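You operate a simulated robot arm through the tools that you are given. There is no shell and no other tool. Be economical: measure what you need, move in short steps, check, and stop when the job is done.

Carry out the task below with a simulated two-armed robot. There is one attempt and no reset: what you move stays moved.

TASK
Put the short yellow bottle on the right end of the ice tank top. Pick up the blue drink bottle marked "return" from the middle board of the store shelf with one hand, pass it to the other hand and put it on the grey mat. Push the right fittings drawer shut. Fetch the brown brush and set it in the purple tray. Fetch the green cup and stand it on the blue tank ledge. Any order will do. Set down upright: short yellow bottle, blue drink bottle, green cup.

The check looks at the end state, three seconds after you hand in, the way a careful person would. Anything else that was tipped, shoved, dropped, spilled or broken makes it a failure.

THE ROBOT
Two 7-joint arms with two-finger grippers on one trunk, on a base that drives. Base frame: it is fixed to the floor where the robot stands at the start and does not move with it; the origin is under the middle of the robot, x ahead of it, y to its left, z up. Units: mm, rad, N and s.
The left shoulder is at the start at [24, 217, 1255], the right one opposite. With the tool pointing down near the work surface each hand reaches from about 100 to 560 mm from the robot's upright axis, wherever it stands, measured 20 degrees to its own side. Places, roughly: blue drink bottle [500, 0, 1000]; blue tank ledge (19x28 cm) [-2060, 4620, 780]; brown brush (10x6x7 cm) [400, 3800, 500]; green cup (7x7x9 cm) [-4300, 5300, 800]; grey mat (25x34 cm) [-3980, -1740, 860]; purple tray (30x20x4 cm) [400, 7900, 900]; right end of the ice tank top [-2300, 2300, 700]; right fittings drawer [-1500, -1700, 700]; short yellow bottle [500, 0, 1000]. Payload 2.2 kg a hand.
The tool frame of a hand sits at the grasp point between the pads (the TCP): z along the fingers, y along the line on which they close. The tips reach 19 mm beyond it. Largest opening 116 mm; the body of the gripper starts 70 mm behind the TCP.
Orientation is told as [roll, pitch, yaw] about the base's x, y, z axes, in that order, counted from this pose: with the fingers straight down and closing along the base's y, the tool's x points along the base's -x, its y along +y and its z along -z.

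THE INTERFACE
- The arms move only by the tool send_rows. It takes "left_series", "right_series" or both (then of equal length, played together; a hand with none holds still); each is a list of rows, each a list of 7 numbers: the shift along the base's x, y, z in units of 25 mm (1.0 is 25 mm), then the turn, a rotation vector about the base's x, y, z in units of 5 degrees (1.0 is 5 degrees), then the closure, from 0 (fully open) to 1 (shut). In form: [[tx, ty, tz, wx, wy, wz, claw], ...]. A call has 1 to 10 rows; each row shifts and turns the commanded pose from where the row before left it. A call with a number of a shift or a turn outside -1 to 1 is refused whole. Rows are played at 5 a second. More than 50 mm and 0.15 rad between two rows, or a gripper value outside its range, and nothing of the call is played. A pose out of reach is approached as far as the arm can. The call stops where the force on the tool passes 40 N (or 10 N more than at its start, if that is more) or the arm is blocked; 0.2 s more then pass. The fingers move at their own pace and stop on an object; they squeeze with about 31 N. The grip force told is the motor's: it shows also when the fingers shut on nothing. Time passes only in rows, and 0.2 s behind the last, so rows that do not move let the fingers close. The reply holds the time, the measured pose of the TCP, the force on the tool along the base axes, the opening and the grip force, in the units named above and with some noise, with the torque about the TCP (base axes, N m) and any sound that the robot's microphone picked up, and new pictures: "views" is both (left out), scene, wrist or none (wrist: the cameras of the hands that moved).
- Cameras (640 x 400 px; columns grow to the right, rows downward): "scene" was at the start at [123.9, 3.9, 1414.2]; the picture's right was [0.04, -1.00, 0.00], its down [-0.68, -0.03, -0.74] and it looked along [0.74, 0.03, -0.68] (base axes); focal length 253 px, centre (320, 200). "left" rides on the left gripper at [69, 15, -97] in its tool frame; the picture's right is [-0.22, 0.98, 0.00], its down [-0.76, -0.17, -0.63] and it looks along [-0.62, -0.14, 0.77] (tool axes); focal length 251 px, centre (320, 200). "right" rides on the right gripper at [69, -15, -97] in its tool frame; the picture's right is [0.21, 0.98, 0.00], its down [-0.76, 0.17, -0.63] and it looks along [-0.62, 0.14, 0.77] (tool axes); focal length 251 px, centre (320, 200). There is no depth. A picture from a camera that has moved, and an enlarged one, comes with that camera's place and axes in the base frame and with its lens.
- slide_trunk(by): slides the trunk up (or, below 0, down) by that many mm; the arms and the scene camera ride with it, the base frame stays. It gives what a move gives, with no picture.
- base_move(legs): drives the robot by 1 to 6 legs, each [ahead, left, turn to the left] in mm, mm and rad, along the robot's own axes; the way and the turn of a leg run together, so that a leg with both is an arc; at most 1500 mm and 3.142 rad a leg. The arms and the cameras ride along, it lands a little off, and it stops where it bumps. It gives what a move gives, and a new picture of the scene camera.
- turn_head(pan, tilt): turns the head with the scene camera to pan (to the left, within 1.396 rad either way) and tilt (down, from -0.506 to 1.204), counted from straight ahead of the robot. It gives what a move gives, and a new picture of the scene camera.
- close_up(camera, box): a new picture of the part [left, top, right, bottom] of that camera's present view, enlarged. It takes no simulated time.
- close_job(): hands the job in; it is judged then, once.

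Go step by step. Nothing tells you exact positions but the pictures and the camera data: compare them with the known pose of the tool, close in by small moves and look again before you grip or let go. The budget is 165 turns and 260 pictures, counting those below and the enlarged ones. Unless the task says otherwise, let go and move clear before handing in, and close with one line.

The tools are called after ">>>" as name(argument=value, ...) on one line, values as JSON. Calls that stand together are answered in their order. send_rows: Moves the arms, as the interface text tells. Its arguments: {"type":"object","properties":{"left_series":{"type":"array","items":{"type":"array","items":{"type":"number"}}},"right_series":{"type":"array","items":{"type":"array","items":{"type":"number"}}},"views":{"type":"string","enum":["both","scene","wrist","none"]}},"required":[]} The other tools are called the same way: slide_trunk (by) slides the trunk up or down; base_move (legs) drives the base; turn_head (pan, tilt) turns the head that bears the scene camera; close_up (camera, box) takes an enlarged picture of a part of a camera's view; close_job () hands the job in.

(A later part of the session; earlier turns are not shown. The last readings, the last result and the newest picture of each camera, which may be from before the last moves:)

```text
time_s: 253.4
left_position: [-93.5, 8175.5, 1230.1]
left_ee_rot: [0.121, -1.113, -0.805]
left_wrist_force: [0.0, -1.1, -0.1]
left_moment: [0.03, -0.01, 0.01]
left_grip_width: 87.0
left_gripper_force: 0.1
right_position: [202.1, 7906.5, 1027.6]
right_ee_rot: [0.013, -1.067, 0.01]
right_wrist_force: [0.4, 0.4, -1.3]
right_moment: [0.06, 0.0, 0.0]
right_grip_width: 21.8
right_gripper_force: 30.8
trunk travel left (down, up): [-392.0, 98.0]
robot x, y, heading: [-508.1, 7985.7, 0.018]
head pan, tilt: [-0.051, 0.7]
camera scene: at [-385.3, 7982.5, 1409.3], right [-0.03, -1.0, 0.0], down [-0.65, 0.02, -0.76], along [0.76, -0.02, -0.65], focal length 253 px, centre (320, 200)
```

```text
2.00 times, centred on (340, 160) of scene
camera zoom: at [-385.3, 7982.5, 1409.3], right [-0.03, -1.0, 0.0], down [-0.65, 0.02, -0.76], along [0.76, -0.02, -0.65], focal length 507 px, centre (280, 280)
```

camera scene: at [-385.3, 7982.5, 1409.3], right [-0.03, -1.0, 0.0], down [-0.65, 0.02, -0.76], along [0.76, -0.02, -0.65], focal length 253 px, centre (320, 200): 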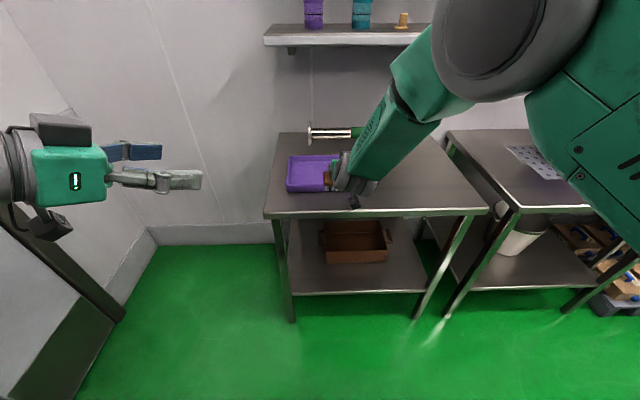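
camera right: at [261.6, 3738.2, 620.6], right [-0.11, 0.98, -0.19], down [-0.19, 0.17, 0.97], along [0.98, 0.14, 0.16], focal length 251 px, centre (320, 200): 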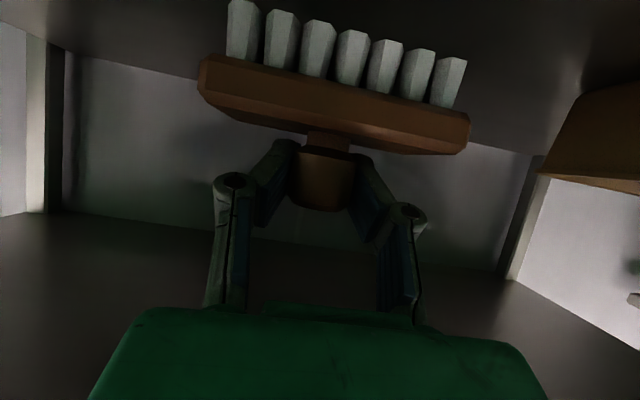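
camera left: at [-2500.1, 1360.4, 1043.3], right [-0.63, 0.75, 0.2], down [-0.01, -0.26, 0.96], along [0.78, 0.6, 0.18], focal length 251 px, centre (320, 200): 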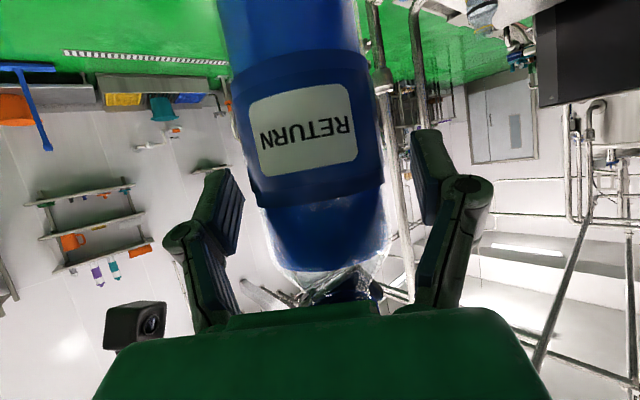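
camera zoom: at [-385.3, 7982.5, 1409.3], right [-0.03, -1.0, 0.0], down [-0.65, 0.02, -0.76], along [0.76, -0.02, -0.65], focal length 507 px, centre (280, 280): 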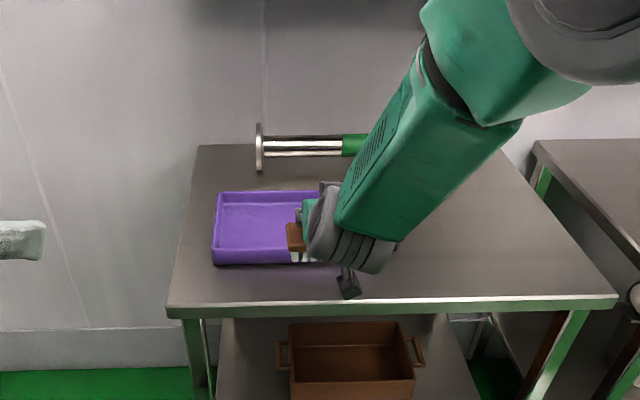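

The tray spans x 290–480, y 7778–8078 with its rim at z≈896. I drive the brush over its middle.

>>> base_move(legs=[[183, 15, -0.018]])

>>> close_up(camera="right", box=[0, 0, 640, 400])

>>> close_up(camera="left", box=[0, 0, 640, 400])

```text
time_s: 254.9
left_position: [90.8, 8195.7, 1228.2]
left_ee_rot: [0.108, -1.118, -0.814]
left_wrist_force: [-0.1, 0.2, -0.4]
left_moment: [-0.02, -0.03, 0.02]
left_grip_width: 87.0
left_gripper_force: 0.1
right_position: [382.3, 7922.2, 1028.9]
right_ee_rot: [0.001, -1.071, 0.011]
right_wrist_force: [-0.5, 0.5, -0.7]
right_moment: [0.02, 0.02, 0.01]
right_grip_width: 21.3
right_gripper_force: 30.5
trunk travel left (down, up): [-392.0, 98.0]
robot x, y, heading: [-336.6, 8005.2, 0.0]
head pan, tilt: [-0.051, 0.7]
camera scene: at [-205.2, 8010.8, 1409.5], right [-0.05, -1.0, 0.01], down [-0.65, 0.03, -0.76], along [0.76, -0.04, -0.65], focal length 253 px, centre (320, 200)
```

scene: 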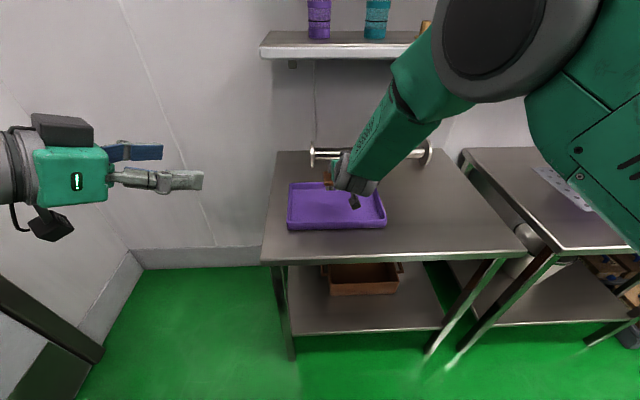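

```text
1.00 times, centred on (320, 200) of right (not enlarged: the box is as wide or as high as the picture)
camera zoom: at [266.1, 7906.0, 1015.2], right [-0.11, 0.98, -0.19], down [-0.19, 0.16, 0.97], along [0.97, 0.14, 0.17], focal length 251 px, centre (320, 200)
```

zoom: 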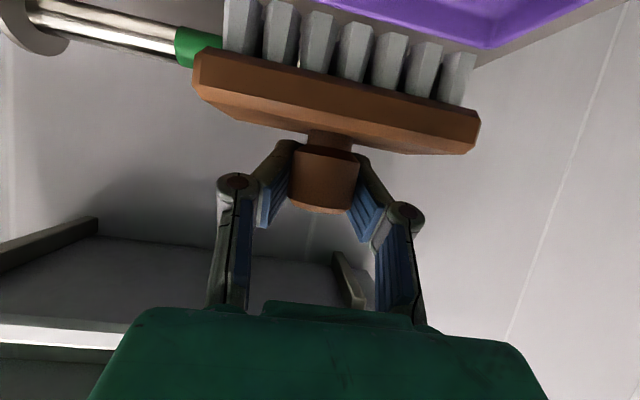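

```text
1.00 times, centred on (320, 200) of left (not enlarged: the box is as wide or as high as the picture)
camera zoom: at [10.6, 8283.9, 1208.1], right [0.7, 0.67, 0.24], down [-0.32, 0.0, 0.95], along [0.63, -0.74, 0.21], focal length 251 px, centre (320, 200)
```

zoom: 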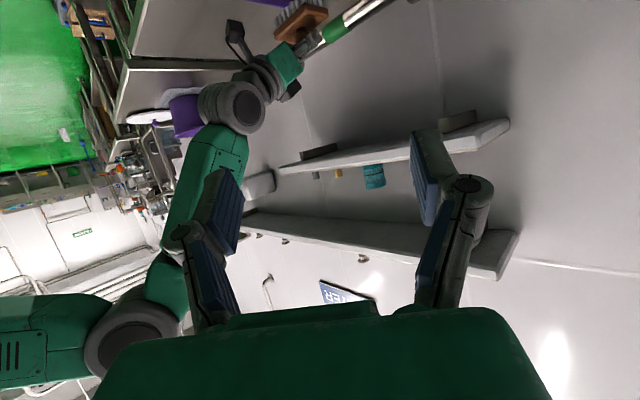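

Aligned. I set it slightly toward the tray's front so the wrist camera clears the rim, and lower.

>>> send_rows(right_series=[[-0.4, 0, -0.5, 0, 0, 0, 1], [-0.4, 0, -0.5, 0, 0, 0, 1], [-0.3, 0, -0.5, 0, 0, 0, 1], [0, 0, -0.5, 0, 0, 0, 1], [0, 0, -0.5, 0, 0, 0, 1], [0, 0, -0.3, 0, 0, 0, 1]], views="wrist")

>>> close_up(camera="scene", box=[250, 120, 430, 260])

```text
time_s: 256.3
left_position: [92.3, 8192.3, 1231.8]
left_ee_rot: [0.119, -1.119, -0.812]
left_wrist_force: [0.6, 0.4, -0.8]
left_moment: [-0.03, 0.01, 0.0]
left_grip_width: 87.1
left_gripper_force: 0.0
right_position: [353.5, 7916.5, 960.2]
right_ee_rot: [0.008, -1.071, 0.001]
right_wrist_force: [0.3, 0.3, -1.8]
right_moment: [-0.02, -0.01, 0.02]
right_grip_width: 21.1
right_gripper_force: 30.9
trunk travel left (down, up): [-392.0, 98.0]
robot x, y, heading: [-329.8, 8005.8, 0.005]
head pan, tilt: [-0.051, 0.7]
camera right: at [237.1, 7900.6, 946.3], right [-0.11, 0.98, -0.18], down [-0.2, 0.16, 0.97], along [0.97, 0.14, 0.17], focal length 251 px, centre (320, 200)
```

right: 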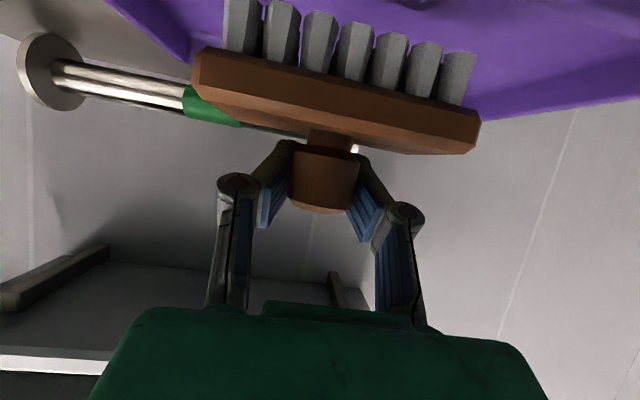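

```text
2.86 times, centred on (340, 190) of scene
camera zoom: at [-204.0, 8003.1, 1409.4], right [-0.05, -1.0, 0.0], down [-0.65, 0.03, -0.76], along [0.76, -0.04, -0.65], focal length 724 px, centre (263, 229)
```

zoom: 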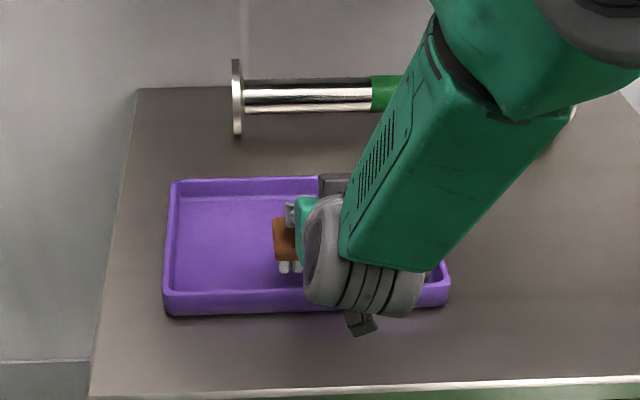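

The brush is inside the tray outline. I lower the last bit step by step.

>>> send_rows(right_series=[[0, 0, -0.25, 0, 0, 0, 1], [0, 0, -0.25, 0, 0, 0, 1], [0, 0, 0, 0, 0, 0, 1]], views="none")

>>> send_rows(right_series=[[0, 0, -0.15, 0, 0, 0, 1], [0, 0, 0, 0, 0, 0, 1]], views="none")

>>> send_rows(right_series=[[0, 0, -0.15, 0, 0, 0, 1], [0, 0, 0, 0, 0, 0, 1]], views="none")

```text
time_s: 257.1
left_position: [91.1, 8188.9, 1232.9]
left_ee_rot: [0.122, -1.12, -0.817]
left_wrist_force: [-0.4, -0.3, 1.2]
left_moment: [0.02, 0.0, -0.01]
left_grip_width: 86.9
left_gripper_force: 0.0
right_position: [354.4, 7915.3, 949.1]
right_ee_rot: [0.014, -1.073, -0.004]
right_wrist_force: [-0.2, 0.4, -1.1]
right_moment: [0.02, -0.01, -0.02]
right_grip_width: 21.5
right_gripper_force: 31.2
trunk travel left (down, up): [-392.0, 98.0]
robot x, y, heading: [-331.7, 8007.2, 0.005]
head pan, tilt: [-0.051, 0.7]
```

```text
time_s: 257.7
left_position: [90.9, 8190.2, 1232.0]
left_ee_rot: [0.12, -1.12, -0.816]
left_wrist_force: [-0.9, -0.4, 0.9]
left_moment: [0.0, -0.03, 0.03]
left_grip_width: 86.9
left_gripper_force: 0.0
right_position: [353.8, 7915.1, 945.1]
right_ee_rot: [0.011, -1.072, -0.002]
right_wrist_force: [-0.5, -0.4, -1.1]
right_moment: [-0.01, -0.01, 0.0]
right_grip_width: 21.3
right_gripper_force: 30.9
trunk travel left (down, up): [-392.0, 98.0]
robot x, y, heading: [-331.4, 8002.8, 0.005]
head pan, tilt: [-0.051, 0.7]
```

```text
time_s: 258.3
left_position: [92.2, 8192.5, 1231.8]
left_ee_rot: [0.115, -1.121, -0.81]
left_wrist_force: [0.4, 0.1, 0.3]
left_moment: [0.01, 0.0, 0.0]
left_grip_width: 86.8
left_gripper_force: 0.1
right_position: [352.3, 7917.0, 939.5]
right_ee_rot: [0.009, -1.072, 0.002]
right_wrist_force: [0.5, 0.9, -0.7]
right_moment: [-0.03, -0.03, 0.01]
right_grip_width: 21.4
right_gripper_force: 30.4
trunk travel left (down, up): [-392.0, 98.0]
robot x, y, heading: [-332.2, 8005.2, 0.003]
head pan, tilt: [-0.051, 0.7]
```

>>> send_rows(right_series=[[0, 0, -0.15, 0, 0, 0, 1], [0, 0, 0, 0, 0, 0, 1]], views="none")

>>> close_up(camera="scene", box=[280, 160, 390, 240])

>>> close_up(camera="right", box=[160, 0, 540, 240])

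```text
time_s: 258.9
left_position: [91.9, 8190.8, 1231.8]
left_ee_rot: [0.119, -1.122, -0.813]
left_wrist_force: [-1.2, 0.5, 0.8]
left_moment: [-0.02, -0.01, 0.03]
left_grip_width: 87.1
left_gripper_force: 0.0
right_position: [353.2, 7914.9, 936.9]
right_ee_rot: [0.009, -1.069, -0.002]
right_wrist_force: [0.1, -0.3, -0.8]
right_moment: [-0.02, -0.02, 0.0]
right_grip_width: 20.9
right_gripper_force: 30.9
trunk travel left (down, up): [-392.0, 98.0]
robot x, y, heading: [-332.4, 8007.2, 0.001]
head pan, tilt: [-0.051, 0.7]
```

```text
5.00 times, centred on (335, 200) of scene
camera zoom: at [-204.0, 8004.9, 1409.4], right [-0.05, -1.0, 0.0], down [-0.65, 0.03, -0.76], along [0.76, -0.04, -0.65], focal length 1267 px, centre (245, 200)
```

zoom: 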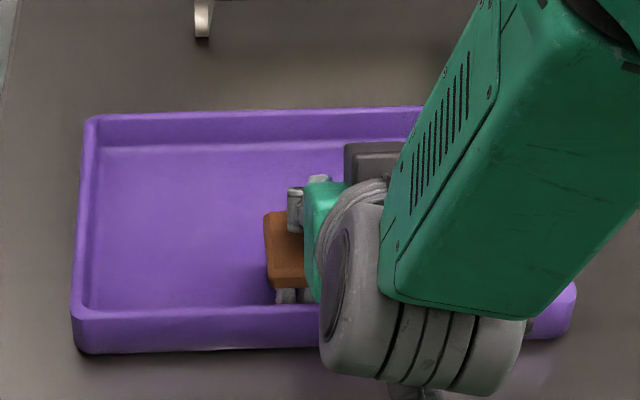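

```text
1.67 times, centred on (350, 120) of right
camera zoom: at [236.5, 7899.9, 922.4], right [-0.11, 0.98, -0.18], down [-0.19, 0.16, 0.97], along [0.97, 0.14, 0.17], focal length 419 px, centre (270, 333)
```

zoom: 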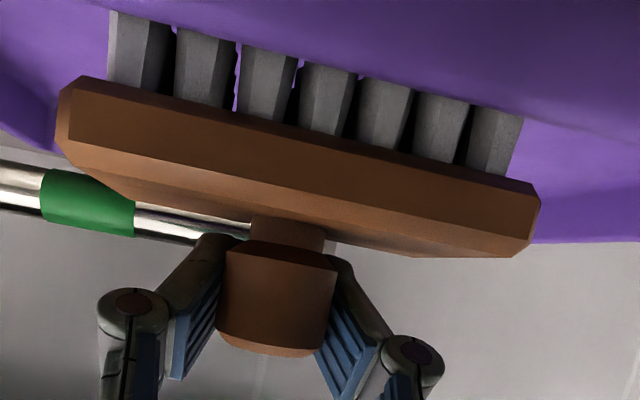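

The bristles are below the rim, just behind the front wall. I shift 12 mm inward and continue down.

>>> send_rows(right_series=[[0.5, 0, 0, 0, 0, 0, 1], [0, 0, -0.15, 0, 0, 0, 1], [0, 0, 0, 0, 0, 0, 1]], views="none")

>>> send_rows(right_series=[[0, 0, -0.15, 0, 0, 0, 1], [0, 0, 0, 0, 0, 0, 1]], views="none")

>>> send_rows(right_series=[[0, 0, -0.15, 0, 0, 0, 1], [0, 0, 0, 0, 0, 0, 1]], views="none")

```text
time_s: 259.7
left_position: [92.2, 8191.6, 1231.2]
left_ee_rot: [0.118, -1.121, -0.814]
left_wrist_force: [-1.0, 0.1, -0.7]
left_moment: [0.02, -0.01, -0.02]
left_grip_width: 87.0
left_gripper_force: 0.0
right_position: [364.8, 7916.7, 931.5]
right_ee_rot: [0.011, -1.072, 0.0]
right_wrist_force: [0.9, 0.0, -0.8]
right_moment: [0.02, 0.03, 0.0]
right_grip_width: 20.9
right_gripper_force: 31.3
trunk travel left (down, up): [-392.0, 98.0]
robot x, y, heading: [-333.3, 8007.6, 0.003]
head pan, tilt: [-0.051, 0.7]
```

```text
time_s: 260.3
left_position: [92.0, 8191.5, 1231.4]
left_ee_rot: [0.118, -1.119, -0.813]
left_wrist_force: [0.0, -0.4, -0.6]
left_moment: [-0.03, 0.01, 0.05]
left_grip_width: 87.2
left_gripper_force: 0.0
right_position: [365.8, 7917.4, 928.5]
right_ee_rot: [0.01, -1.072, 0.0]
right_wrist_force: [-0.1, 0.7, -0.7]
right_moment: [-0.01, -0.03, 0.02]
right_grip_width: 21.0
right_gripper_force: 30.8
trunk travel left (down, up): [-392.0, 98.0]
robot x, y, heading: [-331.8, 8004.7, 0.003]
head pan, tilt: [-0.051, 0.7]
```

```text
time_s: 260.9
left_position: [92.0, 8192.3, 1231.7]
left_ee_rot: [0.118, -1.121, -0.812]
left_wrist_force: [-1.3, -0.7, -0.6]
left_moment: [0.01, 0.0, 0.01]
left_grip_width: 87.0
left_gripper_force: 0.1
right_position: [366.1, 7915.8, 923.7]
right_ee_rot: [0.012, -1.071, 0.0]
right_wrist_force: [0.2, 0.3, -1.2]
right_moment: [-0.04, 0.0, 0.0]
right_grip_width: 20.8
right_gripper_force: 31.1
trunk travel left (down, up): [-392.0, 98.0]
robot x, y, heading: [-334.3, 8003.2, -0.002]
head pan, tilt: [-0.051, 0.7]
```

>>> close_up(camera="scene", box=[280, 160, 390, 240])

>>> close_up(camera="right", box=[160, 0, 540, 240])

```text
5.00 times, centred on (335, 200) of scene
camera zoom: at [-204.0, 8005.5, 1409.4], right [-0.05, -1.0, 0.0], down [-0.65, 0.03, -0.76], along [0.76, -0.04, -0.65], focal length 1267 px, centre (245, 200)
```

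zoom: 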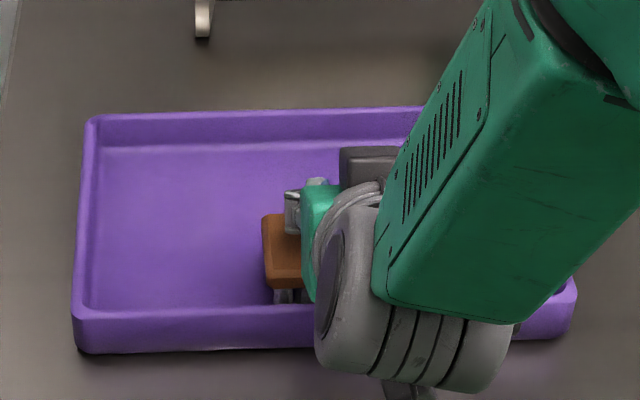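

```text
1.67 times, centred on (350, 120) of right
camera zoom: at [249.2, 7900.6, 910.0], right [-0.11, 0.98, -0.18], down [-0.19, 0.16, 0.97], along [0.97, 0.14, 0.17], focal length 419 px, centre (270, 333)
```

zoom: 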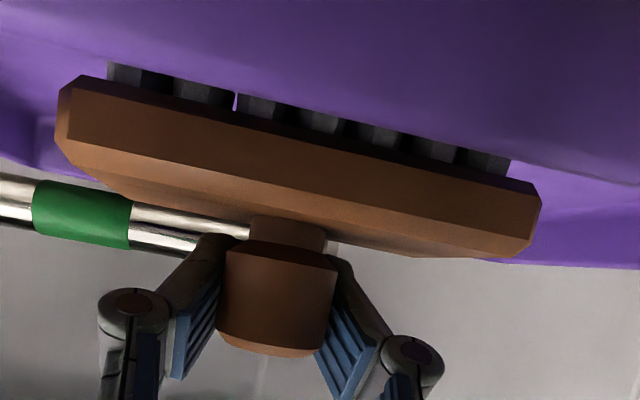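

The bristle tips should be within a few mm of the tray floor. I continue gently until contact.

>>> send_rows(right_series=[[0, 0, -0.15, 0, 0, 0, 1], [0, 0, 0, 0, 0, 0, 1]], views="none")

>>> send_rows(right_series=[[0, 0, -0.12, 0, 0, 0, 1], [0, 0, 0, 0, 0, 0, 1]], views="none")

```text
time_s: 261.5
left_position: [92.4, 8190.7, 1232.7]
left_ee_rot: [0.118, -1.123, -0.814]
left_wrist_force: [-0.3, -0.2, 0.2]
left_moment: [-0.01, 0.01, 0.02]
left_grip_width: 86.8
left_gripper_force: 0.1
right_position: [365.4, 7915.8, 921.5]
right_ee_rot: [0.011, -1.071, 0.0]
right_wrist_force: [0.3, -0.1, -0.6]
right_moment: [0.0, -0.03, -0.02]
right_grip_width: 20.8
right_gripper_force: 30.5
trunk travel left (down, up): [-392.0, 98.0]
robot x, y, heading: [-332.7, 8006.3, 0.007]
head pan, tilt: [-0.051, 0.7]
```

```text
time_s: 262.1
left_position: [92.5, 8191.7, 1233.3]
left_ee_rot: [0.12, -1.121, -0.813]
left_wrist_force: [0.1, 0.4, -0.1]
left_moment: [-0.03, 0.03, -0.02]
left_grip_width: 87.0
left_gripper_force: 0.0
right_position: [365.5, 7916.0, 917.4]
right_ee_rot: [0.012, -1.073, 0.001]
right_wrist_force: [0.0, 0.5, -1.3]
right_moment: [-0.04, -0.02, -0.02]
right_grip_width: 20.7
right_gripper_force: 31.7
trunk travel left (down, up): [-392.0, 98.0]
robot x, y, heading: [-327.8, 8009.7, 0.006]
head pan, tilt: [-0.051, 0.7]
```

>>> send_rows(right_series=[[0, 0, -0.12, 0, 0, 0, 1], [0, 0, 0, 0, 0, 0, 1]], views="none")

>>> send_rows(right_series=[[0, 0, -0.12, 0, 0, 0, 1], [0, 0, 0, 0, 0, 0, 1]], views="none")

>>> close_up(camera="right", box=[160, 0, 540, 240])

```text
time_s: 262.7
left_position: [91.0, 8191.2, 1232.0]
left_ee_rot: [0.119, -1.121, -0.816]
left_wrist_force: [-0.5, 0.6, -0.7]
left_moment: [0.0, 0.01, 0.02]
left_grip_width: 87.0
left_gripper_force: 0.0
right_position: [364.7, 7916.5, 915.8]
right_ee_rot: [0.01, -1.074, -0.001]
right_wrist_force: [0.7, -0.6, 4.0]
right_moment: [-0.21, 0.13, 0.05]
right_grip_width: 20.9
right_gripper_force: 31.0
trunk travel left (down, up): [-392.0, 98.0]
robot x, y, heading: [-334.7, 8006.6, 0.003]
head pan, tilt: [-0.051, 0.7]
```

```text
time_s: 263.3
left_position: [89.7, 8191.7, 1232.6]
left_ee_rot: [0.12, -1.119, -0.819]
left_wrist_force: [-0.3, -0.5, 0.3]
left_moment: [-0.01, -0.01, 0.03]
left_grip_width: 87.1
left_gripper_force: 0.0
right_position: [367.7, 7915.5, 915.7]
right_ee_rot: [0.009, -1.078, -0.002]
right_wrist_force: [4.3, -1.0, 17.3]
right_moment: [0.0, 0.34, -0.03]
right_grip_width: 20.0
right_gripper_force: 31.1
trunk travel left (down, up): [-392.0, 98.0]
robot x, y, heading: [-330.3, 8005.4, 0.0]
head pan, tilt: [-0.051, 0.7]
```

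```text
1.67 times, centred on (350, 120) of right
camera zoom: at [250.8, 7900.9, 899.7], right [-0.11, 0.98, -0.18], down [-0.2, 0.16, 0.97], along [0.97, 0.14, 0.18], focal length 419 px, centre (270, 333)
```

zoom: 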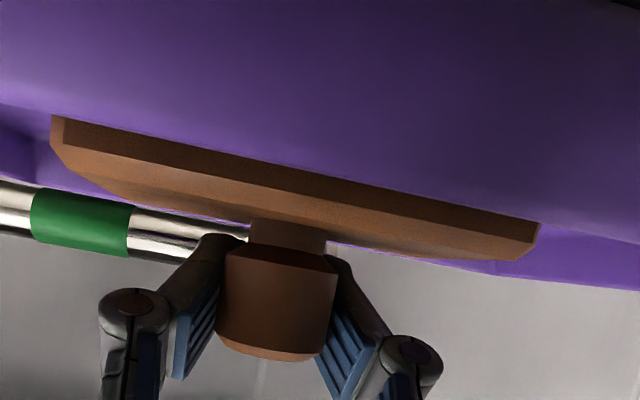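

The brush has touched down in the tray. I ease off, open, and retreat along the finger axis.

>>> send_rows(right_series=[[0, 0, 0.1, 0, 0, 0, 1], [0, 0, 0, 0, 0, 0, 0.5], [0, 0, 0, 0, 0, 0, 0.5], [-0.5, 0, 0.4, 0, 0, 0, 0.5], [-0.7, 0, 0.5, 0, 0, 0, 0.5], [-0.7, 0, 0.5, 0, 0, 0, 0.5], [-0.7, 0, 0.5, 0, 0, 0, 0.5], [-0.7, 0, 0.5, 0, 0, 0, 0.5]])

>>> close_up(camera="scene", box=[280, 160, 390, 240])

```text
time_s: 265.1
left_position: [90.9, 8192.1, 1231.4]
left_ee_rot: [0.119, -1.121, -0.814]
left_wrist_force: [-0.1, -0.6, -1.0]
left_moment: [-0.01, 0.02, 0.02]
left_grip_width: 86.8
left_gripper_force: 0.0
right_position: [282.7, 7917.6, 973.9]
right_ee_rot: [0.011, -1.072, -0.001]
right_wrist_force: [0.3, -0.1, -0.2]
right_moment: [0.01, -0.03, 0.01]
right_grip_width: 58.3
right_gripper_force: 0.1
trunk travel left (down, up): [-392.0, 98.0]
robot x, y, heading: [-331.5, 8006.1, 0.003]
head pan, tilt: [-0.051, 0.7]
camera scene: at [-205.5, 8005.8, 1409.6], right [-0.05, -1.0, 0.0], down [-0.65, 0.03, -0.76], along [0.76, -0.04, -0.65], focal length 253 px, centre (320, 200)
camera right: at [166.0, 7902.0, 960.0], right [-0.11, 0.98, -0.18], down [-0.2, 0.16, 0.97], along [0.97, 0.14, 0.17], focal length 251 px, centre (320, 200)
```

scene: 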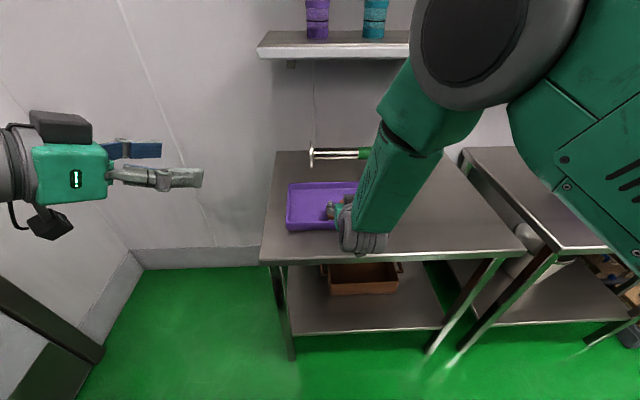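
right: 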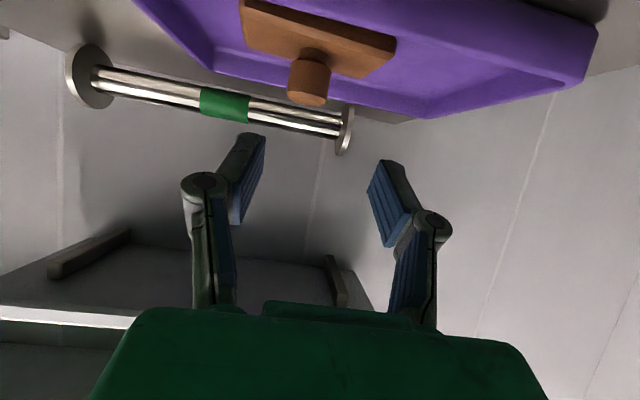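

```text
5.00 times, centred on (335, 200) of scene
camera zoom: at [-205.5, 8005.8, 1409.6], right [-0.05, -1.0, 0.0], down [-0.65, 0.03, -0.76], along [0.76, -0.04, -0.65], focal length 1267 px, centre (245, 200)
```

zoom: 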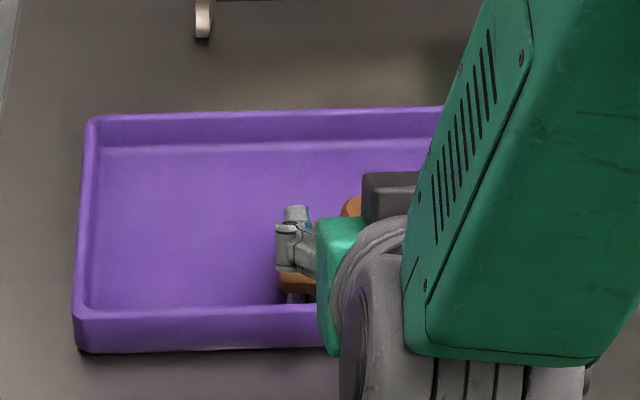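

The brush is in the tray. I back away and turn to look for the way to the cup at (-4300, 5300).

>>> base_move(legs=[[-700, 0, 0], [0, -600, 0], [0, 0, 2.6]])

>>> turn_head(pan=0.0, tilt=0.3)

>>> turn_head(pan=1.2, tilt=0.3)

```text
time_s: 278.1
left_position: [-1491.6, 7452.2, 1232.8]
left_ee_rot: [0.122, -1.119, 1.797]
left_wrist_force: [0.4, -0.2, -0.6]
left_moment: [0.01, 0.0, 0.02]
left_grip_width: 87.0
left_gripper_force: 0.0
right_position: [-1519.4, 7785.1, 973.5]
right_ee_rot: [0.013, -1.071, 2.614]
right_wrist_force: [0.3, 0.0, 0.1]
right_moment: [-0.05, -0.05, -0.02]
right_grip_width: 58.4
right_gripper_force: 0.0
trunk travel left (down, up): [-392.0, 98.0]
robot x, y, heading: [-1035.8, 7399.0, 2.619]
head pan, tilt: [-0.051, 0.7]
camera scene: at [-1146.7, 7463.9, 1409.4], right [0.54, 0.84, 0.0], down [0.55, -0.35, -0.76], along [-0.64, 0.41, -0.65], focal length 253 px, centre (320, 200)
```

scene: 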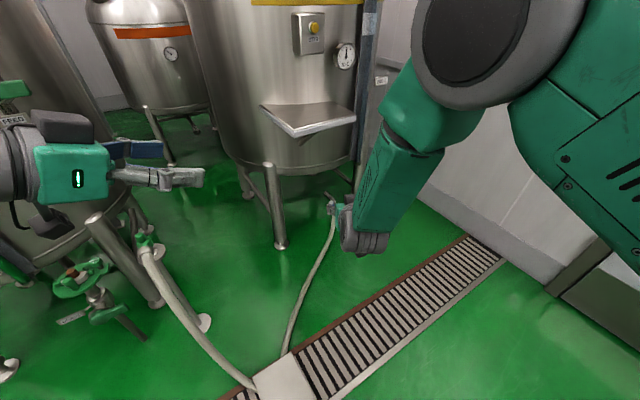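

```text
time_s: 279.0
left_position: [-1491.2, 7451.8, 1234.9]
left_ee_rot: [0.128, -1.12, 1.8]
left_wrist_force: [0.1, -0.4, 0.1]
left_moment: [0.0, 0.02, 0.01]
left_grip_width: 87.1
left_gripper_force: 0.0
right_position: [-1516.8, 7787.6, 974.8]
right_ee_rot: [0.021, -1.074, 2.61]
right_wrist_force: [0.4, -0.3, -0.2]
right_moment: [-0.02, -0.02, -0.02]
right_grip_width: 58.2
right_gripper_force: 0.1
trunk travel left (down, up): [-392.0, 98.0]
robot x, y, heading: [-1033.1, 7404.6, 2.618]
head pan, tilt: [0.0, 0.3]
camera scene: at [-1156.5, 7463.9, 1445.4], right [0.5, 0.87, 0.0], down [0.26, -0.15, -0.95], along [-0.83, 0.48, -0.3], focal length 253 px, centre (320, 200)
```

scene: 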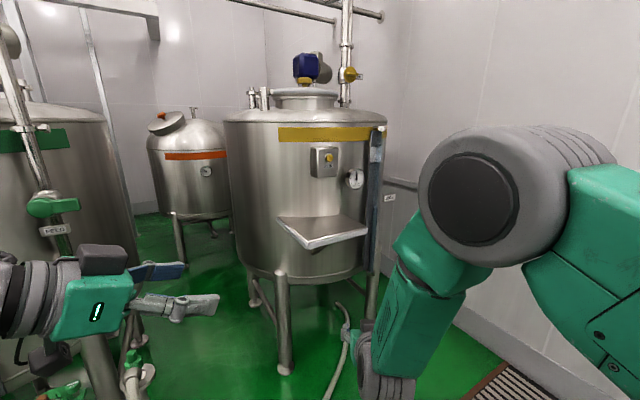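

```text
time_s: 280.4
left_position: [-1491.8, 7453.1, 1235.3]
left_ee_rot: [0.126, -1.122, 1.801]
left_wrist_force: [0.4, -0.1, -0.6]
left_moment: [0.01, 0.04, -0.01]
left_grip_width: 86.7
left_gripper_force: 0.0
right_position: [-1516.1, 7785.6, 975.4]
right_ee_rot: [0.016, -1.075, 2.608]
right_wrist_force: [0.4, 0.1, 0.3]
right_moment: [-0.02, 0.01, 0.0]
right_grip_width: 58.2
right_gripper_force: 0.1
trunk travel left (down, up): [-392.0, 98.0]
robot x, y, heading: [-1032.3, 7403.1, 2.619]
head pan, tilt: [1.201, 0.3]
camera scene: at [-1147.8, 7359.3, 1445.5], right [-0.63, 0.78, 0.0], down [0.23, 0.19, -0.95], along [-0.74, -0.6, -0.3], focal length 253 px, centre (320, 200)
```

scene: 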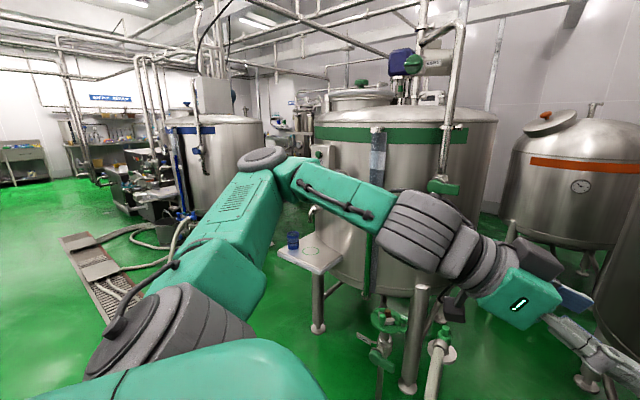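

The tanks carry colour bands: yellow, green and, further on, blue, with small ledges. I drive down the aisle to y≈5400 facing -x to look between the tanks for the green cup.

>>> base_move(legs=[[0, 0, 0.52], [-150, 0, 0], [0, 1450, 0], [0, 500, 0]])

>>> turn_head(pan=0.0, tilt=0.25)

>>> turn_head(pan=0.7, tilt=0.3)

```text
time_s: 292.6
left_position: [-1337.7, 5287.7, 1237.7]
left_ee_rot: [0.149, -1.114, 2.28]
left_wrist_force: [0.3, 0.5, 0.2]
left_moment: [-0.05, 0.02, 0.02]
left_grip_width: 87.3
left_gripper_force: 0.1
right_position: [-1517.5, 5565.7, 974.8]
right_ee_rot: [0.044, -1.073, 3.083]
right_wrist_force: [-0.1, 0.6, 0.5]
right_moment: [-0.07, 0.06, 0.09]
right_grip_width: 58.2
right_gripper_force: 0.0
trunk travel left (down, up): [-392.0, 98.0]
robot x, y, heading: [-911.9, 5446.3, 3.118]
head pan, tilt: [1.201, 0.3]
camera scene: at [-991.4, 5369.4, 1446.3], right [-0.92, 0.38, -0.01], down [0.12, 0.27, -0.96], along [-0.37, -0.88, -0.29], focal length 253 px, centre (320, 200)
```

scene: 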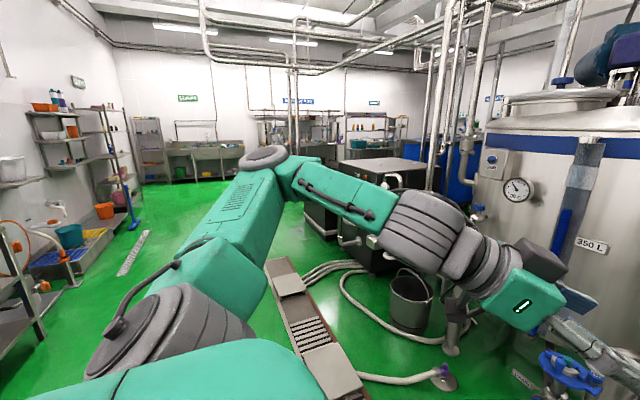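

```text
time_s: 294.0
left_position: [-1337.2, 5267.9, 1236.9]
left_ee_rot: [0.128, -1.128, 2.307]
left_wrist_force: [0.0, -0.9, -0.1]
left_moment: [0.03, 0.01, -0.02]
left_grip_width: 87.0
left_gripper_force: 0.1
right_position: [-1516.2, 5550.0, 976.6]
right_ee_rot: [0.012, -1.076, 3.106]
right_wrist_force: [0.2, -1.1, -0.3]
right_moment: [0.01, -0.01, -0.05]
right_grip_width: 57.9
right_gripper_force: 0.1
trunk travel left (down, up): [-392.0, 98.0]
robot x, y, heading: [-911.0, 5444.8, 3.119]
head pan, tilt: [0.0, 0.25]
camera scene: at [-1049.0, 5433.3, 1450.1], right [0.02, 1.0, 0.01], down [0.25, 0.0, -0.97], along [-0.97, 0.02, -0.25], focal length 253 px, centre (320, 200)
```

scene: 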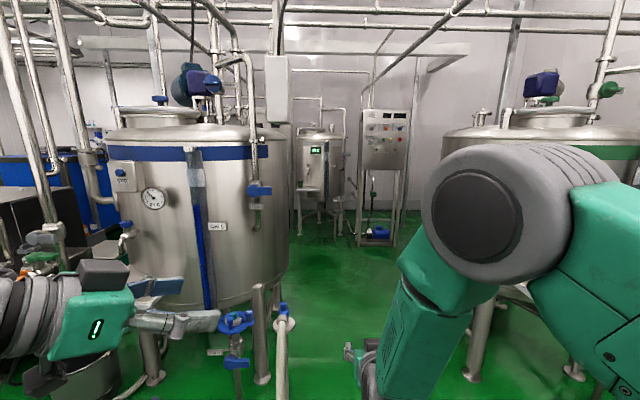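

```text
time_s: 295.1
left_position: [-1336.5, 5276.2, 1239.2]
left_ee_rot: [0.14, -1.122, 2.291]
left_wrist_force: [0.3, -0.5, 0.2]
left_moment: [-0.01, 0.0, -0.01]
left_grip_width: 87.1
left_gripper_force: 0.1
right_position: [-1516.3, 5557.8, 977.1]
right_ee_rot: [0.027, -1.074, 3.096]
right_wrist_force: [-0.9, 0.4, 0.1]
right_moment: [0.02, 0.02, 0.0]
right_grip_width: 58.2
right_gripper_force: 0.0
trunk travel left (down, up): [-392.0, 98.0]
robot x, y, heading: [-911.3, 5443.9, 3.118]
head pan, tilt: [0.7, 0.3]
camera scene: at [-1028.6, 5379.8, 1445.2], right [-0.62, 0.78, 0.0], down [0.23, 0.19, -0.95], along [-0.74, -0.6, -0.3], focal length 253 px, centre (320, 200)
```

scene: 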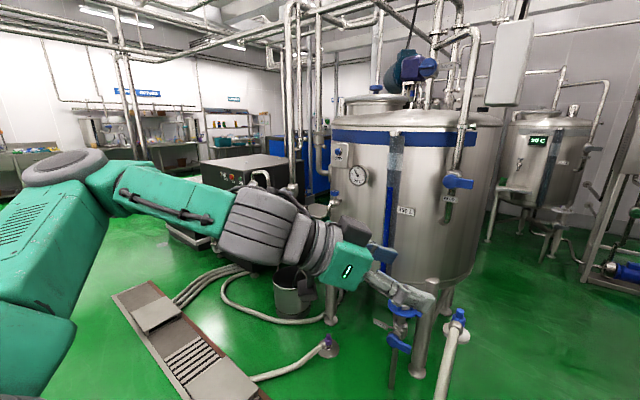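

Through the gap there's a small vessel with a display at about the cup's place. I zoom in there.

>>> turn_head(pan=0.05, tilt=0.25)

>>> close_up(camera="scene", box=[270, 120, 430, 250])

```text
time_s: 296.1
left_position: [-1338.2, 5282.1, 1238.1]
left_ee_rot: [0.145, -1.121, 2.286]
left_wrist_force: [-0.3, 0.8, 0.0]
left_moment: [-0.03, 0.01, -0.01]
left_grip_width: 86.9
left_gripper_force: 0.0
right_position: [-1515.9, 5563.1, 976.1]
right_ee_rot: [0.032, -1.074, 3.089]
right_wrist_force: [-1.4, 0.9, 0.5]
right_moment: [-0.03, 0.01, 0.04]
right_grip_width: 58.0
right_gripper_force: 0.1
trunk travel left (down, up): [-392.0, 98.0]
robot x, y, heading: [-910.2, 5446.4, 3.119]
head pan, tilt: [0.051, 0.25]
camera scene: at [-1048.9, 5443.1, 1450.2], right [-0.03, 1.0, 0.0], down [0.25, 0.01, -0.97], along [-0.97, -0.03, -0.25], focal length 253 px, centre (320, 200)
```

scene: 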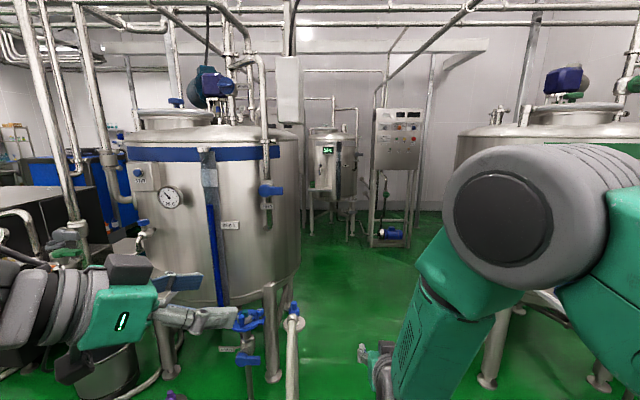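

```text
3.08 times, centred on (350, 185) of scene
camera zoom: at [-1048.9, 5443.1, 1450.2], right [-0.03, 1.0, 0.0], down [0.25, 0.01, -0.97], along [-0.97, -0.03, -0.25], focal length 780 px, centre (228, 246)
```

zoom: 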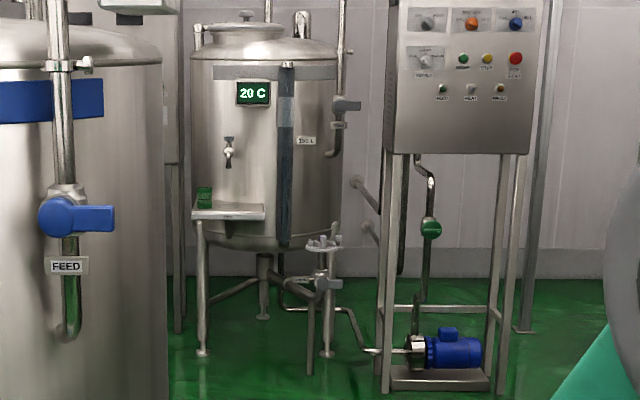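

The green cup stands on a small ledge of the "20 C" vessel, about (-4300, 5240). The gap between the blue and green tanks spans roughly y 5280–6220. I straighten and tuck the left hand first so that I fit through.

>>> send_rows(left_series=[[-0.3, 0.14, -0.2, 0, 0, 0.95, 0], [-0.3, 0.14, -0.2, 0, 0, 0.95, 0], [-0.3, 0.14, -0.2, 0, 0, 0.95, 0], [-0.3, 0.14, -0.2, 0, 0, 0.95, 0], [-0.3, 0.14, -0.2, 0, 0, 0.95, 0], [-0.3, 0.14, -0.2, 0, 0, 0.95, 0], [-0.3, 0.14, -0.2, 0, 0, 0.95, 0], [-0.3, 0.14, -0.2, 0, 0, 0.95, 0], [-0.3, 0.14, -0.2, 0, 0, 0.95, 0], [-0.3, 0.14, -0.2, 0, 0, 0.95, 0]], views="none")

>>> turn_head(pan=1.39, tilt=0.6)

>>> turn_head(pan=-1.39, tilt=0.6)

```text
time_s: 298.3
left_position: [-1424.7, 5315.5, 1191.4]
left_ee_rot: [0.144, -1.117, 3.113]
left_wrist_force: [-0.7, -0.6, 0.0]
left_moment: [0.0, 0.0, 0.0]
left_grip_width: 116.0
left_gripper_force: 0.1
left hand out of reach, approached as far as the arm can: row 1
right_position: [-1516.5, 5559.2, 975.3]
right_ee_rot: [0.032, -1.077, 3.095]
right_wrist_force: [0.1, -0.9, 0.4]
right_moment: [-0.01, 0.0, 0.07]
right_grip_width: 58.1
right_gripper_force: 0.0
trunk travel left (down, up): [-392.0, 98.0]
robot x, y, heading: [-911.0, 5445.0, 3.119]
head pan, tilt: [0.051, 0.25]
```

```text
time_s: 299.8
left_position: [-1423.3, 5312.6, 1191.3]
left_ee_rot: [0.141, -1.118, 3.113]
left_wrist_force: [0.1, -0.7, 0.3]
left_moment: [-0.02, -0.03, -0.02]
left_grip_width: 116.3
left_gripper_force: 0.1
right_position: [-1516.8, 5559.1, 977.8]
right_ee_rot: [0.029, -1.078, 3.096]
right_wrist_force: [1.1, 0.0, 0.0]
right_moment: [0.02, 0.01, -0.01]
right_grip_width: 58.2
right_gripper_force: 0.1
trunk travel left (down, up): [-392.0, 98.0]
robot x, y, heading: [-909.4, 5445.8, 3.116]
head pan, tilt: [1.389, 0.6]
camera scene: at [-974.2, 5357.7, 1418.2], right [-0.98, 0.21, 0.0], down [0.12, 0.55, -0.82], along [-0.17, -0.81, -0.57], focal length 253 px, centre (320, 200)
```

scene: 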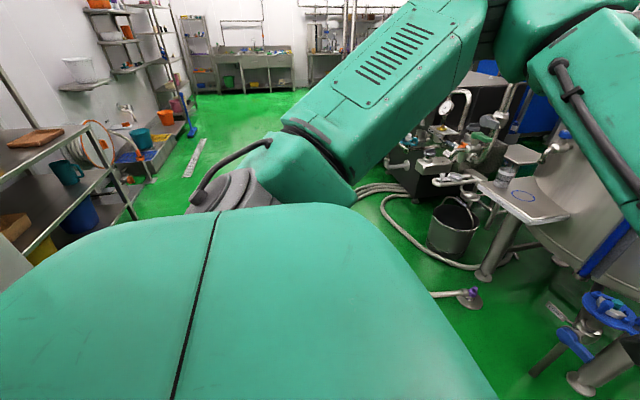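

```text
time_s: 302.2
left_position: [-1424.3, 5314.7, 1192.4]
left_ee_rot: [0.142, -1.119, 3.113]
left_wrist_force: [-1.1, 1.0, 0.4]
left_moment: [-0.02, 0.02, 0.01]
left_grip_width: 116.0
left_gripper_force: 0.1
right_position: [-1516.8, 5558.1, 975.9]
right_ee_rot: [0.026, -1.077, 3.096]
right_wrist_force: [-0.4, 0.1, -0.2]
right_moment: [-0.02, 0.01, 0.0]
right_grip_width: 58.2
right_gripper_force: 0.1
trunk travel left (down, up): [-392.0, 98.0]
robot x, y, heading: [-912.0, 5441.6, 3.124]
head pan, tilt: [-1.389, 0.6]
camera scene: at [-969.9, 5531.8, 1418.4], right [0.99, 0.16, 0.0], down [0.09, -0.56, -0.83], along [-0.13, 0.82, -0.56], focal length 253 px, centre (320, 200)
```

scene: 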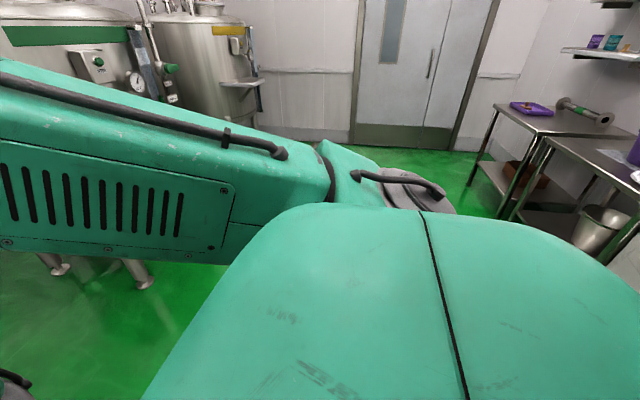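

The arms run mostly forward, so the robot is narrow enough. The blue tank's ledge is visible with a jar and a ring mark on it. I line up with the gap and look down it.

>>> base_move(legs=[[0, -310, 0.018]])

>>> turn_head(pan=0.0, tilt=0.5)

```text
time_s: 304.3
left_position: [-1415.9, 5585.0, 1188.9]
left_ee_rot: [0.101, -1.118, -3.11]
left_wrist_force: [0.5, 0.3, -0.2]
left_moment: [-0.03, 0.0, 0.0]
left_grip_width: 116.2
left_gripper_force: 0.1
right_position: [-1512.7, 5827.8, 978.2]
right_ee_rot: [-0.015, -1.078, -3.122]
right_wrist_force: [-0.7, -2.1, -0.7]
right_moment: [0.05, 0.05, -0.15]
right_grip_width: 58.0
right_gripper_force: 0.1
trunk travel left (down, up): [-392.0, 98.0]
robot x, y, heading: [-903.2, 5745.1, 3.141]
head pan, tilt: [-1.389, 0.6]
camera scene: at [-967.1, 5809.7, 1419.7], right [0.98, 0.18, 0.01], down [0.1, -0.54, -0.83], along [-0.14, 0.82, -0.55], focal length 253 px, centre (320, 200)
```

scene: 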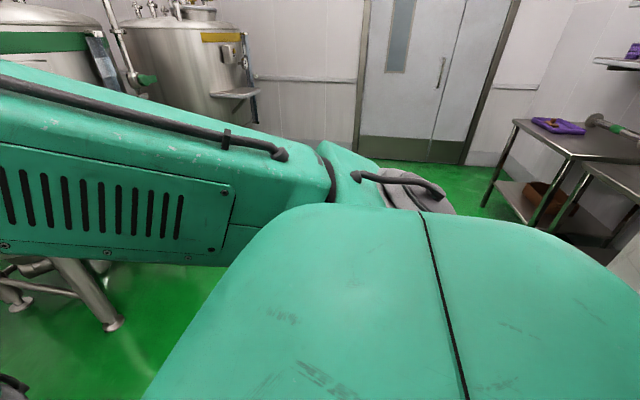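

```text
time_s: 305.9
left_position: [-1412.8, 5608.1, 1193.7]
left_ee_rot: [0.146, -1.122, 3.131]
left_wrist_force: [-0.7, 0.5, 0.5]
left_moment: [-0.01, 0.02, 0.0]
left_grip_width: 115.9
left_gripper_force: 0.0
right_position: [-1509.7, 5849.6, 977.9]
right_ee_rot: [0.036, -1.078, 3.108]
right_wrist_force: [-0.1, 0.8, -0.8]
right_moment: [-0.01, 0.01, 0.04]
right_grip_width: 57.7
right_gripper_force: 0.1
trunk travel left (down, up): [-392.0, 98.0]
robot x, y, heading: [-905.2, 5747.5, 3.137]
head pan, tilt: [0.0, 0.499]
camera scene: at [-1042.2, 5757.3, 1427.1], right [0.01, 1.0, -0.01], down [0.48, -0.01, -0.88], along [-0.88, 0.0, -0.48], focal length 253 px, centre (320, 200)
```

scene: 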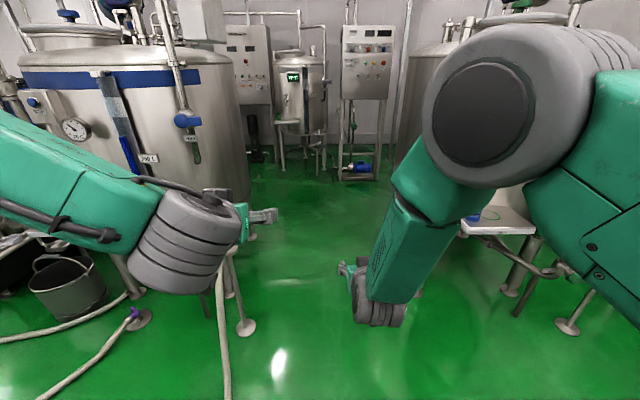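

The corridor runs from about y 5330 to 6330 and the floor in between is clear. I go through at y≈5810.

>>> base_move(legs=[[0, -60, 0], [1400, 0, 0]])

>>> base_move(legs=[[800, 0, 0]])

>>> turn_head(pan=0.3, tilt=0.5)

```text
time_s: 313.5
left_position: [-2833.4, 5686.6, 1191.8]
left_ee_rot: [0.123, -1.12, 3.135]
left_wrist_force: [0.8, -1.4, 0.4]
left_moment: [0.04, 0.03, -0.04]
left_grip_width: 115.9
left_gripper_force: 0.0
right_position: [-2925.2, 5927.9, 980.4]
right_ee_rot: [0.009, -1.082, 3.126]
right_wrist_force: [-0.1, -1.3, -0.4]
right_moment: [0.05, 0.02, -0.1]
right_grip_width: 58.1
right_gripper_force: 0.1
trunk travel left (down, up): [-392.0, 98.0]
robot x, y, heading: [-2322.2, 5828.4, 3.117]
head pan, tilt: [0.0, 0.499]
camera scene: at [-2460.6, 5795.4, 1426.4], right [0.02, 1.0, 0.02], down [0.48, 0.01, -0.88], along [-0.88, 0.03, -0.48], focal length 253 px, centre (320, 200)
```

scene: 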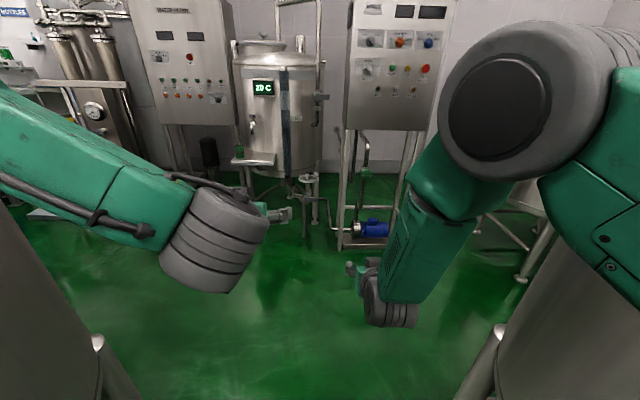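

```text
time_s: 317.7
left_position: [-3625.3, 5700.3, 1193.6]
left_ee_rot: [0.1, -1.122, 3.141]
left_wrist_force: [0.5, -1.8, -0.5]
left_moment: [0.05, 0.0, -0.12]
left_grip_width: 115.9
left_gripper_force: 0.0
right_position: [-3713.8, 5944.2, 985.4]
right_ee_rot: [-0.011, -1.09, 3.134]
right_wrist_force: [-0.2, -1.0, -0.6]
right_moment: [0.03, -0.01, -0.08]
right_grip_width: 57.8
right_gripper_force: 0.1
trunk travel left (down, up): [-392.0, 98.0]
robot x, y, heading: [-3118.7, 5842.3, 3.097]
head pan, tilt: [0.0, 0.499]
camera scene: at [-3253.3, 5804.9, 1426.5], right [0.04, 1.0, 0.03], down [0.48, 0.01, -0.88], along [-0.88, 0.05, -0.48], focal length 253 px, centre (320, 200)
```

scene: 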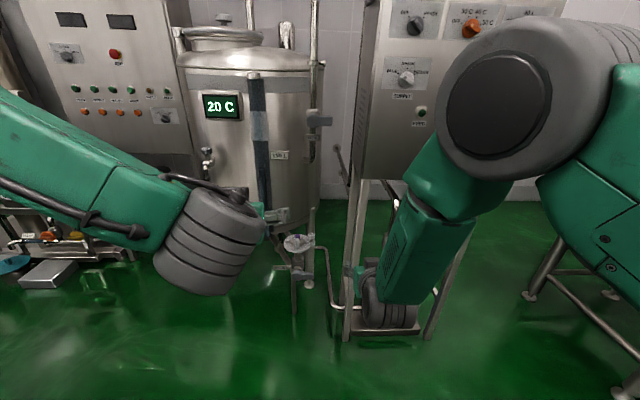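

```text
time_s: 318.5
left_position: [-3623.3, 5704.1, 1195.0]
left_ee_rot: [0.122, -1.121, 3.123]
left_wrist_force: [-0.5, -0.9, 0.4]
left_moment: [0.04, -0.05, -0.12]
left_grip_width: 115.9
left_gripper_force: 0.0
right_position: [-3710.7, 5942.5, 985.4]
right_ee_rot: [0.009, -1.093, 3.12]
right_wrist_force: [-0.7, -3.0, 0.9]
right_moment: [0.07, -0.01, -0.21]
right_grip_width: 58.1
right_gripper_force: 0.1
trunk travel left (down, up): [-392.0, 98.0]
robot x, y, heading: [-3114.2, 5836.4, 3.098]
head pan, tilt: [0.3, 0.499]
camera scene: at [-3251.6, 5794.6, 1426.5], right [-0.25, 0.97, 0.01], down [0.47, 0.13, -0.87], along [-0.85, -0.22, -0.49], focal length 253 px, centre (320, 200)
```

scene: 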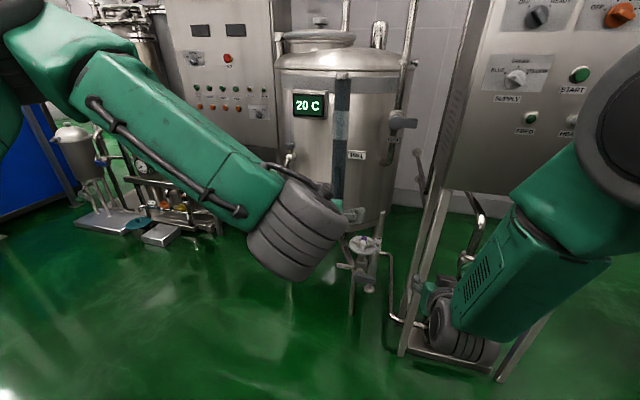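

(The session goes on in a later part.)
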